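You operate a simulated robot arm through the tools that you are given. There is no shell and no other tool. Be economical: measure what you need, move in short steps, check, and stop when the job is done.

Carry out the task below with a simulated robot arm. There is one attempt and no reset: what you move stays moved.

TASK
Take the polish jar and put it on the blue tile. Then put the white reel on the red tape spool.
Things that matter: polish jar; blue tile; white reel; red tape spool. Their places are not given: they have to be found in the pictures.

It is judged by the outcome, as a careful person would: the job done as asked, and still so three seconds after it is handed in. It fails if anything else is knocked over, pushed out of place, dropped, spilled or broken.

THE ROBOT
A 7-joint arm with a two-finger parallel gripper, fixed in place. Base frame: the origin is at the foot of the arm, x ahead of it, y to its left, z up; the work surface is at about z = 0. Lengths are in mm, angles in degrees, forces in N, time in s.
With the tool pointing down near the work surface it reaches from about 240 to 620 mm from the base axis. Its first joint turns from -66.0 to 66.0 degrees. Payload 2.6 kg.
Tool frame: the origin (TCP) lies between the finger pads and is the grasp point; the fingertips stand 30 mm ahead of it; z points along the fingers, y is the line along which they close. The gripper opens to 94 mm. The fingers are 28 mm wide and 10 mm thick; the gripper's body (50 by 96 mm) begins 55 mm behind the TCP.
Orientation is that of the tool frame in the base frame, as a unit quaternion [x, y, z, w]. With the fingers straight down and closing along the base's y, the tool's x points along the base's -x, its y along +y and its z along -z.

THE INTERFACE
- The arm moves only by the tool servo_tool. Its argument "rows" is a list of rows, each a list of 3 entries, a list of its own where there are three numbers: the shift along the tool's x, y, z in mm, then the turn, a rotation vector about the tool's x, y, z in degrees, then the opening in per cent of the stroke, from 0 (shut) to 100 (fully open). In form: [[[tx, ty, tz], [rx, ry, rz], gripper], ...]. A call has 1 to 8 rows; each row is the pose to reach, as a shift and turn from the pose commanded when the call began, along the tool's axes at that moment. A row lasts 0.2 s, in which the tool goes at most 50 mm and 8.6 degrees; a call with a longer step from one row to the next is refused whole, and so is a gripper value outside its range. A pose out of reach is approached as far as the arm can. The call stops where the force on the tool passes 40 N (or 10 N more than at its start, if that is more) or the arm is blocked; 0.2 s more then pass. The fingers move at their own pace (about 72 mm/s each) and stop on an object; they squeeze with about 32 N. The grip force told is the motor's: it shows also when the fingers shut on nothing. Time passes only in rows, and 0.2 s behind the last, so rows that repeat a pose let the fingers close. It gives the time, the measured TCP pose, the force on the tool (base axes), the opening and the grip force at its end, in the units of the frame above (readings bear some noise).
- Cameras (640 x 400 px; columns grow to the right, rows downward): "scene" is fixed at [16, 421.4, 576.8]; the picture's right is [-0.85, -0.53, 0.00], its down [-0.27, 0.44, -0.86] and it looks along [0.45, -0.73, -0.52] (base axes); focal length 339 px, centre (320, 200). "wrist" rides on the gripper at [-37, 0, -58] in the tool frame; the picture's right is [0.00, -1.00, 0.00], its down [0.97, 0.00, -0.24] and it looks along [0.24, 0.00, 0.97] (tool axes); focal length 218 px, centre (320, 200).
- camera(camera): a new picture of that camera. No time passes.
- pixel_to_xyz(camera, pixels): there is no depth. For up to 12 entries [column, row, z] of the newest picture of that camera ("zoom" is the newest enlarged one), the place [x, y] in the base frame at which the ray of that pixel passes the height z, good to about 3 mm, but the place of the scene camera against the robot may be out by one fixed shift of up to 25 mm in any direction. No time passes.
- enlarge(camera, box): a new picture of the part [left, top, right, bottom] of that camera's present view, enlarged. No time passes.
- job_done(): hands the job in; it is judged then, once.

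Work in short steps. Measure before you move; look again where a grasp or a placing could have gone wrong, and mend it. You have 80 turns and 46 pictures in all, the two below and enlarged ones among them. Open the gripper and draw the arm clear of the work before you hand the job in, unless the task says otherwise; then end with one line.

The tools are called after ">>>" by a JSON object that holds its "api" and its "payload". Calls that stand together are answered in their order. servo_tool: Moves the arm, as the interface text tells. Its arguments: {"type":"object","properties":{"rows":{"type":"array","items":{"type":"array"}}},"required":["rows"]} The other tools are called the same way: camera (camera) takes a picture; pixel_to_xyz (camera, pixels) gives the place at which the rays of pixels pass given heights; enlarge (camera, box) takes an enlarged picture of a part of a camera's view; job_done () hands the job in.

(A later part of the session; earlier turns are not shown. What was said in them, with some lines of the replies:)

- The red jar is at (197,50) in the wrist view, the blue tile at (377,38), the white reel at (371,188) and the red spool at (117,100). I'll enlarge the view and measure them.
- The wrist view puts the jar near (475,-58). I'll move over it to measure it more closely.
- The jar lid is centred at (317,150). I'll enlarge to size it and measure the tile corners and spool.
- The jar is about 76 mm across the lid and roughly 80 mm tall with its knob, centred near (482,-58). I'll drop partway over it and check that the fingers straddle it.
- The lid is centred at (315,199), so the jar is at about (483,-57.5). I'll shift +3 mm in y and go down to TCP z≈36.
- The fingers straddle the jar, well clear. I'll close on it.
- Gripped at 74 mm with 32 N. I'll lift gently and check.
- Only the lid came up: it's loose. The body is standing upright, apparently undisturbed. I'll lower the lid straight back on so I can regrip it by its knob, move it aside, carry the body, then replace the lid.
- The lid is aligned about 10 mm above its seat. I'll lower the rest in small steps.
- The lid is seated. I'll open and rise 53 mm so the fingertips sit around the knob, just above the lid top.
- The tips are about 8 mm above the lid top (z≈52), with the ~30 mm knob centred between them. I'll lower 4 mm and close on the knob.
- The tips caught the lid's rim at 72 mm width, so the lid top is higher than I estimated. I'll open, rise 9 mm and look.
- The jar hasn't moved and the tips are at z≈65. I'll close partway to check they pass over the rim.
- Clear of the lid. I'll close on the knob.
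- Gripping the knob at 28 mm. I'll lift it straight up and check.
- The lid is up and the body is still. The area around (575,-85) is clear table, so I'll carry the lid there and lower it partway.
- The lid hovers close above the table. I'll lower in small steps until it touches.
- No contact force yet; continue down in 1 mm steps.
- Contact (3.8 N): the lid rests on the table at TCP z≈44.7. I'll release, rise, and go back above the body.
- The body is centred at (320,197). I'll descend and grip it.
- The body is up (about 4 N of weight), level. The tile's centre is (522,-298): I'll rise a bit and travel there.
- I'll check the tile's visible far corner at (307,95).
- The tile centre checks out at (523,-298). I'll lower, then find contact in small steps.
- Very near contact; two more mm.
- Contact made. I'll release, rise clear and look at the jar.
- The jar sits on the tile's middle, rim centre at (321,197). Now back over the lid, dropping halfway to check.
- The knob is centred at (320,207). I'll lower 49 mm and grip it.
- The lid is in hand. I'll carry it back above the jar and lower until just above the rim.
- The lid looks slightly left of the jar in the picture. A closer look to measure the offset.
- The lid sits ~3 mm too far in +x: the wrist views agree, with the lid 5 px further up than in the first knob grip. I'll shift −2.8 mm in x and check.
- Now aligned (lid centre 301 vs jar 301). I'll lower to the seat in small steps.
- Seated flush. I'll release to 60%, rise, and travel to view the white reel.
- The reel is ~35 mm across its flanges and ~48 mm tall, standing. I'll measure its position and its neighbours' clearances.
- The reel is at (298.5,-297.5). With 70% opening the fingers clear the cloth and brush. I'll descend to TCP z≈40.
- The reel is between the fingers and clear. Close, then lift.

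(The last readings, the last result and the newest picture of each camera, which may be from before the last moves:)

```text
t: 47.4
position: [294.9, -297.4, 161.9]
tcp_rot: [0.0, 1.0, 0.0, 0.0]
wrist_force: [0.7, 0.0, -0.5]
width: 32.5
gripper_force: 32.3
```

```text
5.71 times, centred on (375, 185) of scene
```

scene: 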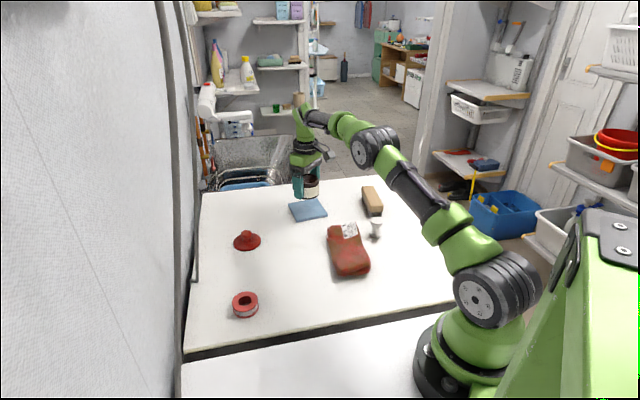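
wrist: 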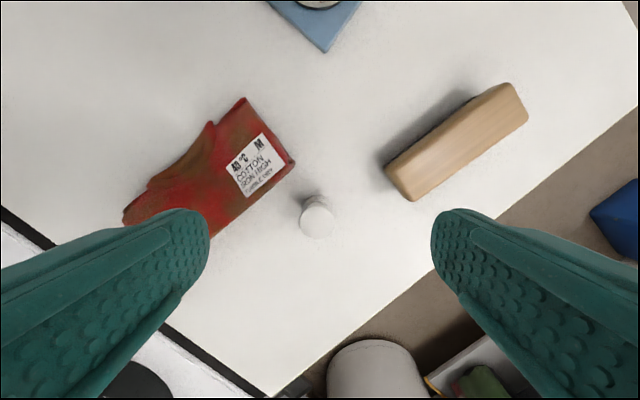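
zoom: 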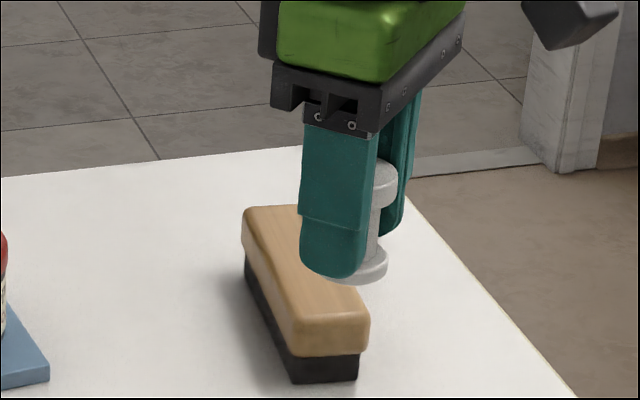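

The reel is held upright. I'll carry it high to near (370,80), with the spool ahead in the wrist view, to measure the spool.

>>> {"api": "servo_tool", "payload": {"rows": [[[-9, 47, 0], [0, 0, 0], 20], [[-18, 94, 0], [0, 0, 0], 20], [[-28, 141, 0], [0, 0, 0], 20], [[-37, 188, 0], [0, 0, 0], 20], [[-46, 235, 0], [0, 0, 0], 20], [[-55, 282, 0], [0, 0, 0], 20], [[-64, 329, 0], [0, 0, 0], 20], [[-72, 376, 0], [0, 0, 0], 20]]}}

>>> {"api": "camera", "payload": {"camera": "wrist"}}

```text
t: 49.2
position: [370.4, 80.0, 160.5]
tcp_rot: [0.001, 1.0, 0.0, 0.0]
wrist_force: [-1.0, -0.3, -0.4]
width: 32.2
gripper_force: 31.8
```

```text
5 pictures are left
```

wrist: 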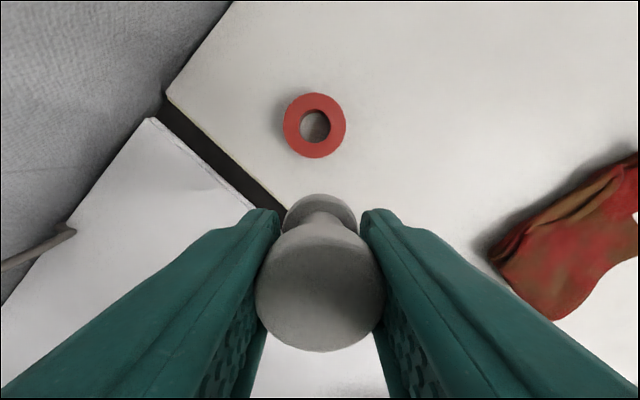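

Spool ring centre at (315,125), reel top at (320,286). I'll convert both.

>>> {"api": "pixel_to_xyz", "payload": {"camera": "wrist", "pixels": [[315, 125, 20], [315, 125, 25], [315, 125, 30], [283, 125, 25], [347, 125, 25], [320.5, 286, 169.5], [320.5, 286, 167], [320, 195, 122], [320, 195, 127], [320, 219, 169.5], [320, 353, 169.5]]}}

>>> {"api": "pixel_to_xyz", "payload": {"camera": "scene", "pixels": [[245, 299, 15], [245, 299, 20], [245, 299, 25], [245, 299, 30]]}}

```text
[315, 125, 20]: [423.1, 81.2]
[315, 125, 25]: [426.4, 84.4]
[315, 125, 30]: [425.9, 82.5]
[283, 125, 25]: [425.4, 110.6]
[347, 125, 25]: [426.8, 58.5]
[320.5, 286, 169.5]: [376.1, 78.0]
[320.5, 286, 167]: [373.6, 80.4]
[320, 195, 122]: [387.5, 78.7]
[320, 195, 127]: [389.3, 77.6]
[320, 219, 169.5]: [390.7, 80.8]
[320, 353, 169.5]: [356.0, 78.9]
```

```text
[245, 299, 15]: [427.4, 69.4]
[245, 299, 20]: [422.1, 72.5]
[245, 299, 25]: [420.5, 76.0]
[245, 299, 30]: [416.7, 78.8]
```

Spool centre ≈ (424.7,84), top z≈25; the reel's axis is ~2 mm ahead of the TCP. I'll go above it and lower to TCP z≈82.

>>> {"api": "servo_tool", "payload": {"rows": [[[-26, 2, 0], [0, 0, 0], 20], [[-52, 4, 0], [0, 0, 0], 20], [[-52, 4, 0], [0, 0, 0], 20], [[-52, 4, 35], [0, 0, 0], 20], [[-52, 4, 65], [0, 0, 0], 20], [[-52, 4, 79], [0, 0, 0], 20], [[-52, 4, 79], [0, 0, 0], 20]]}}

>>> {"api": "enlarge", "payload": {"camera": "scene", "box": [210, 260, 280, 325]}}

```text
t: 50.8
position: [421.7, 84.1, 80.3]
tcp_rot: [-0.001, 1.0, 0.0, 0.0]
wrist_force: [0.0, -0.2, 0.4]
width: 32.3
gripper_force: 31.7
```

```text
6.15 times, centred on (245, 292) of scene
```

zoom: 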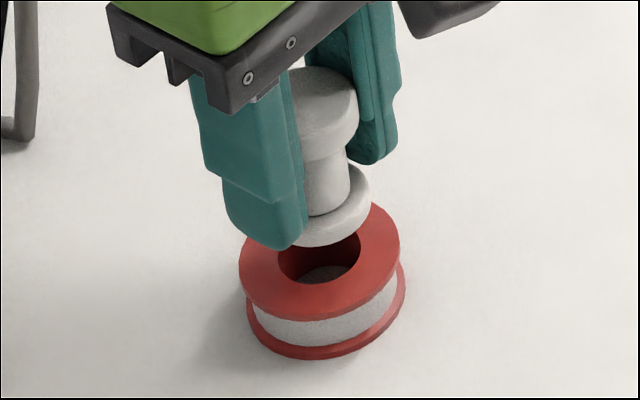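

The reel is horizontally aligned with the spool (both centred near column 321) and about 20 mm above it. I'll lower 14 mm, then feel for contact.

>>> {"api": "servo_tool", "payload": {"rows": [[[0, 0, 6], [0, 0, 0], 20], [[0, 0, 11], [0, 0, 0], 20], [[0, 0, 14], [0, 0, 0], 20], [[0, 0, 14], [0, 0, 0], 20]]}}

>>> {"api": "enlarge", "payload": {"camera": "scene", "box": [210, 260, 280, 325]}}

```text
t: 51.8
position: [421.4, 83.6, 67.2]
tcp_rot: [0.0, 1.0, 0.0, 0.0]
wrist_force: [-0.2, 0.2, -0.4]
width: 32.5
gripper_force: 31.9
```

```text
6.15 times, centred on (245, 292) of scene
```

zoom: 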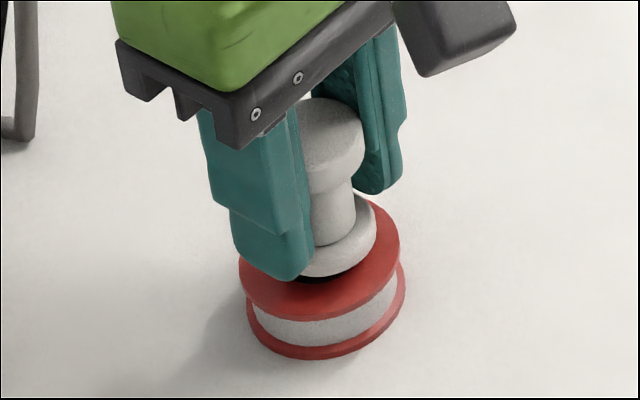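

The reel is a couple of mm to the image right; I'll correct by (+1.7,+1) and step down.

>>> {"api": "servo_tool", "payload": {"rows": [[[-1.7, 1, 0], [0, 0, 0], 20], [[-1.7, 1, 2.5], [0, 0, 0], 20], [[-1.7, 1, 4.5], [0, 0, 0], 20], [[-1.7, 1, 4.5], [0, 0, 0], 20]]}}

>>> {"api": "servo_tool", "payload": {"rows": [[[0, 0, 1], [0, 0, 0], 20], [[0, 0, 1], [0, 0, 0], 20]]}}

```text
t: 52.8
position: [421.6, 85.5, 63.6]
tcp_rot: [0.0, 1.0, 0.0, 0.0]
wrist_force: [-0.5, 0.0, -0.3]
width: 32.4
gripper_force: 32.4
```

```text
t: 53.4
position: [422.7, 86.4, 61.8]
tcp_rot: [-0.001, 1.0, -0.001, 0.0]
wrist_force: [0.0, 0.3, 0.2]
width: 32.3
gripper_force: 32.6
```

>>> {"api": "servo_tool", "payload": {"rows": [[[0, 0, 1], [0, 0, 0], 20], [[0, 0, 1], [0, 0, 0], 20]]}}

>>> {"api": "servo_tool", "payload": {"rows": [[[0, 0, 0.8], [0, 0, 0], 20], [[0, 0, 0.8], [0, 0, 0], 20]]}}

```text
t: 54.0
position: [423.2, 84.5, 60.1]
tcp_rot: [0.0, 1.0, 0.0, 0.0]
wrist_force: [-0.3, -0.1, 0.2]
width: 32.5
gripper_force: 31.5
```

```text
t: 54.6
position: [422.8, 85.8, 60.0]
tcp_rot: [0.0, 1.0, 0.0, -0.001]
wrist_force: [0.6, -0.5, 1.4]
width: 32.5
gripper_force: 32.4
```

>>> {"api": "servo_tool", "payload": {"rows": [[[0, 0, 0.6], [0, 0, 0], 20], [[0, 0, 0.6], [0, 0, 0], 20]]}}

>>> {"api": "enlarge", "payload": {"camera": "scene", "box": [210, 260, 280, 325]}}

```text
t: 55.2
position: [422.8, 84.5, 59.7]
tcp_rot: [0.0, 1.0, 0.0, 0.001]
wrist_force: [-2.1, -1.3, 11.5]
width: 32.4
gripper_force: 32.5
```

```text
6.15 times, centred on (245, 292) of scene
```

zoom: 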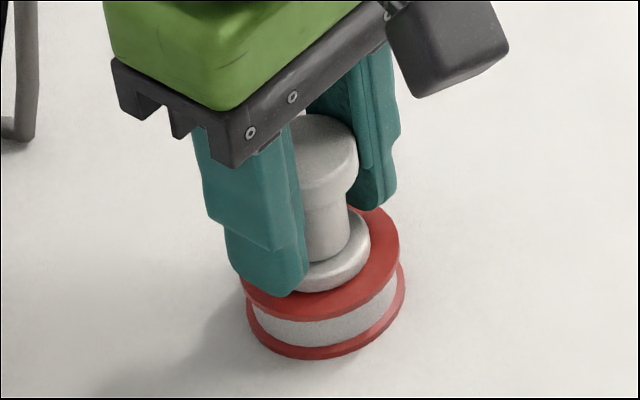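

Contact (11 N), and the reel is centred on the spool (≈318 vs 320). I'll ease the pressure, open slightly, then fully, and rise.

>>> {"api": "servo_tool", "payload": {"rows": [[[0, 0, -0.5], [0, 0, 0], 20], [[0, 0, -0.5], [0, 0, 0], 45], [[0, 0, -0.5], [0, 0, 0], 75], [[0, 0, -0.5], [0, 0, 0], 75], [[0, 0, -30], [0, 0, 0], 75], [[0, 0, -75], [0, 0, 0], 75], [[0, 0, -120], [0, 0, 0], 75], [[30, -20, -150], [0, 0, 0], 75]]}}

>>> {"api": "servo_tool", "payload": {"rows": [[[20, -40, 0], [0, 0, 0], 75], [[40, -80, 0], [0, 0, 0], 75], [[60, -120, 0], [0, 0, 0], 75], [[60, -120, 0], [0, 0, 0], 75]]}}

>>> {"api": "enlarge", "payload": {"camera": "scene", "box": [200, 160, 420, 330]}}

```text
t: 57.0
position: [394.2, 65.5, 208.8]
tcp_rot: [0.0, 1.0, 0.0, -0.001]
wrist_force: [0.4, 0.9, 0.4]
width: 70.4
gripper_force: 0.0
```

```text
t: 58.0
position: [334.2, -55.4, 211.8]
tcp_rot: [0.0, 1.0, 0.0, 0.0]
wrist_force: [-0.9, -0.5, -0.1]
width: 70.4
gripper_force: 0.1
```

```text
2.35 times, centred on (310, 245) of scene
```

zoom: 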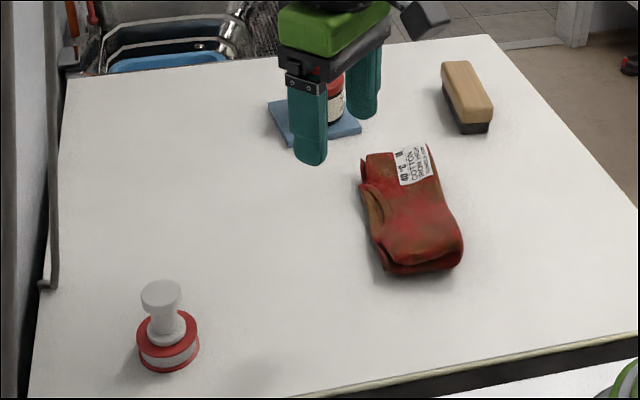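

The reel stands on the spool. I'll clear the arm from in front of the jar and take the last look.

>>> {"api": "servo_tool", "payload": {"rows": [[[0, 0, -40], [0, 0, 0], 75], [[20, 20, -80], [0, 0, 0], 75], [[20, 50, -100], [0, 0, 0], 75], [[20, 50, -100], [0, 0, 0], 75]]}}

>>> {"api": "enlarge", "payload": {"camera": "scene", "box": [200, 160, 420, 330]}}

```text
t: 59.0
position: [313.4, -3.4, 308.4]
tcp_rot: [-0.001, 1.0, 0.0, 0.0]
wrist_force: [-0.3, -0.2, -0.1]
width: 70.4
gripper_force: 0.1
```

```text
2.35 times, centred on (310, 245) of scene
```

zoom: 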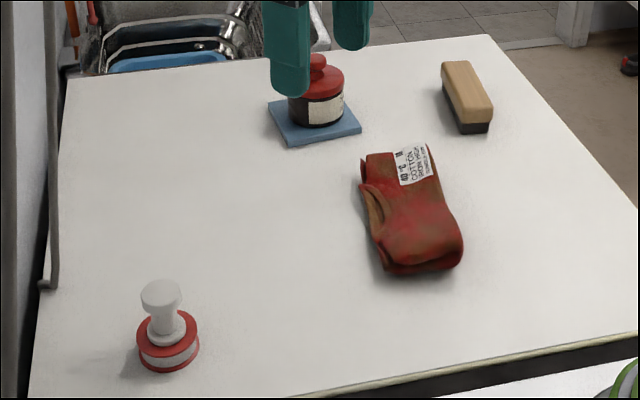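

The lidded jar is on the tile, the reel is on the spool, and nothing else has been disturbed. I'm handing the job in.

>>> {"api": "job_done", "payload": {}}

```text
The job is handed in.
```

The polish jar is on the blue tile with its lid back on, and the white reel is standing on the red tape spool. The jar's lid was loose and came off on the first lift, so I moved the lid and body separately.
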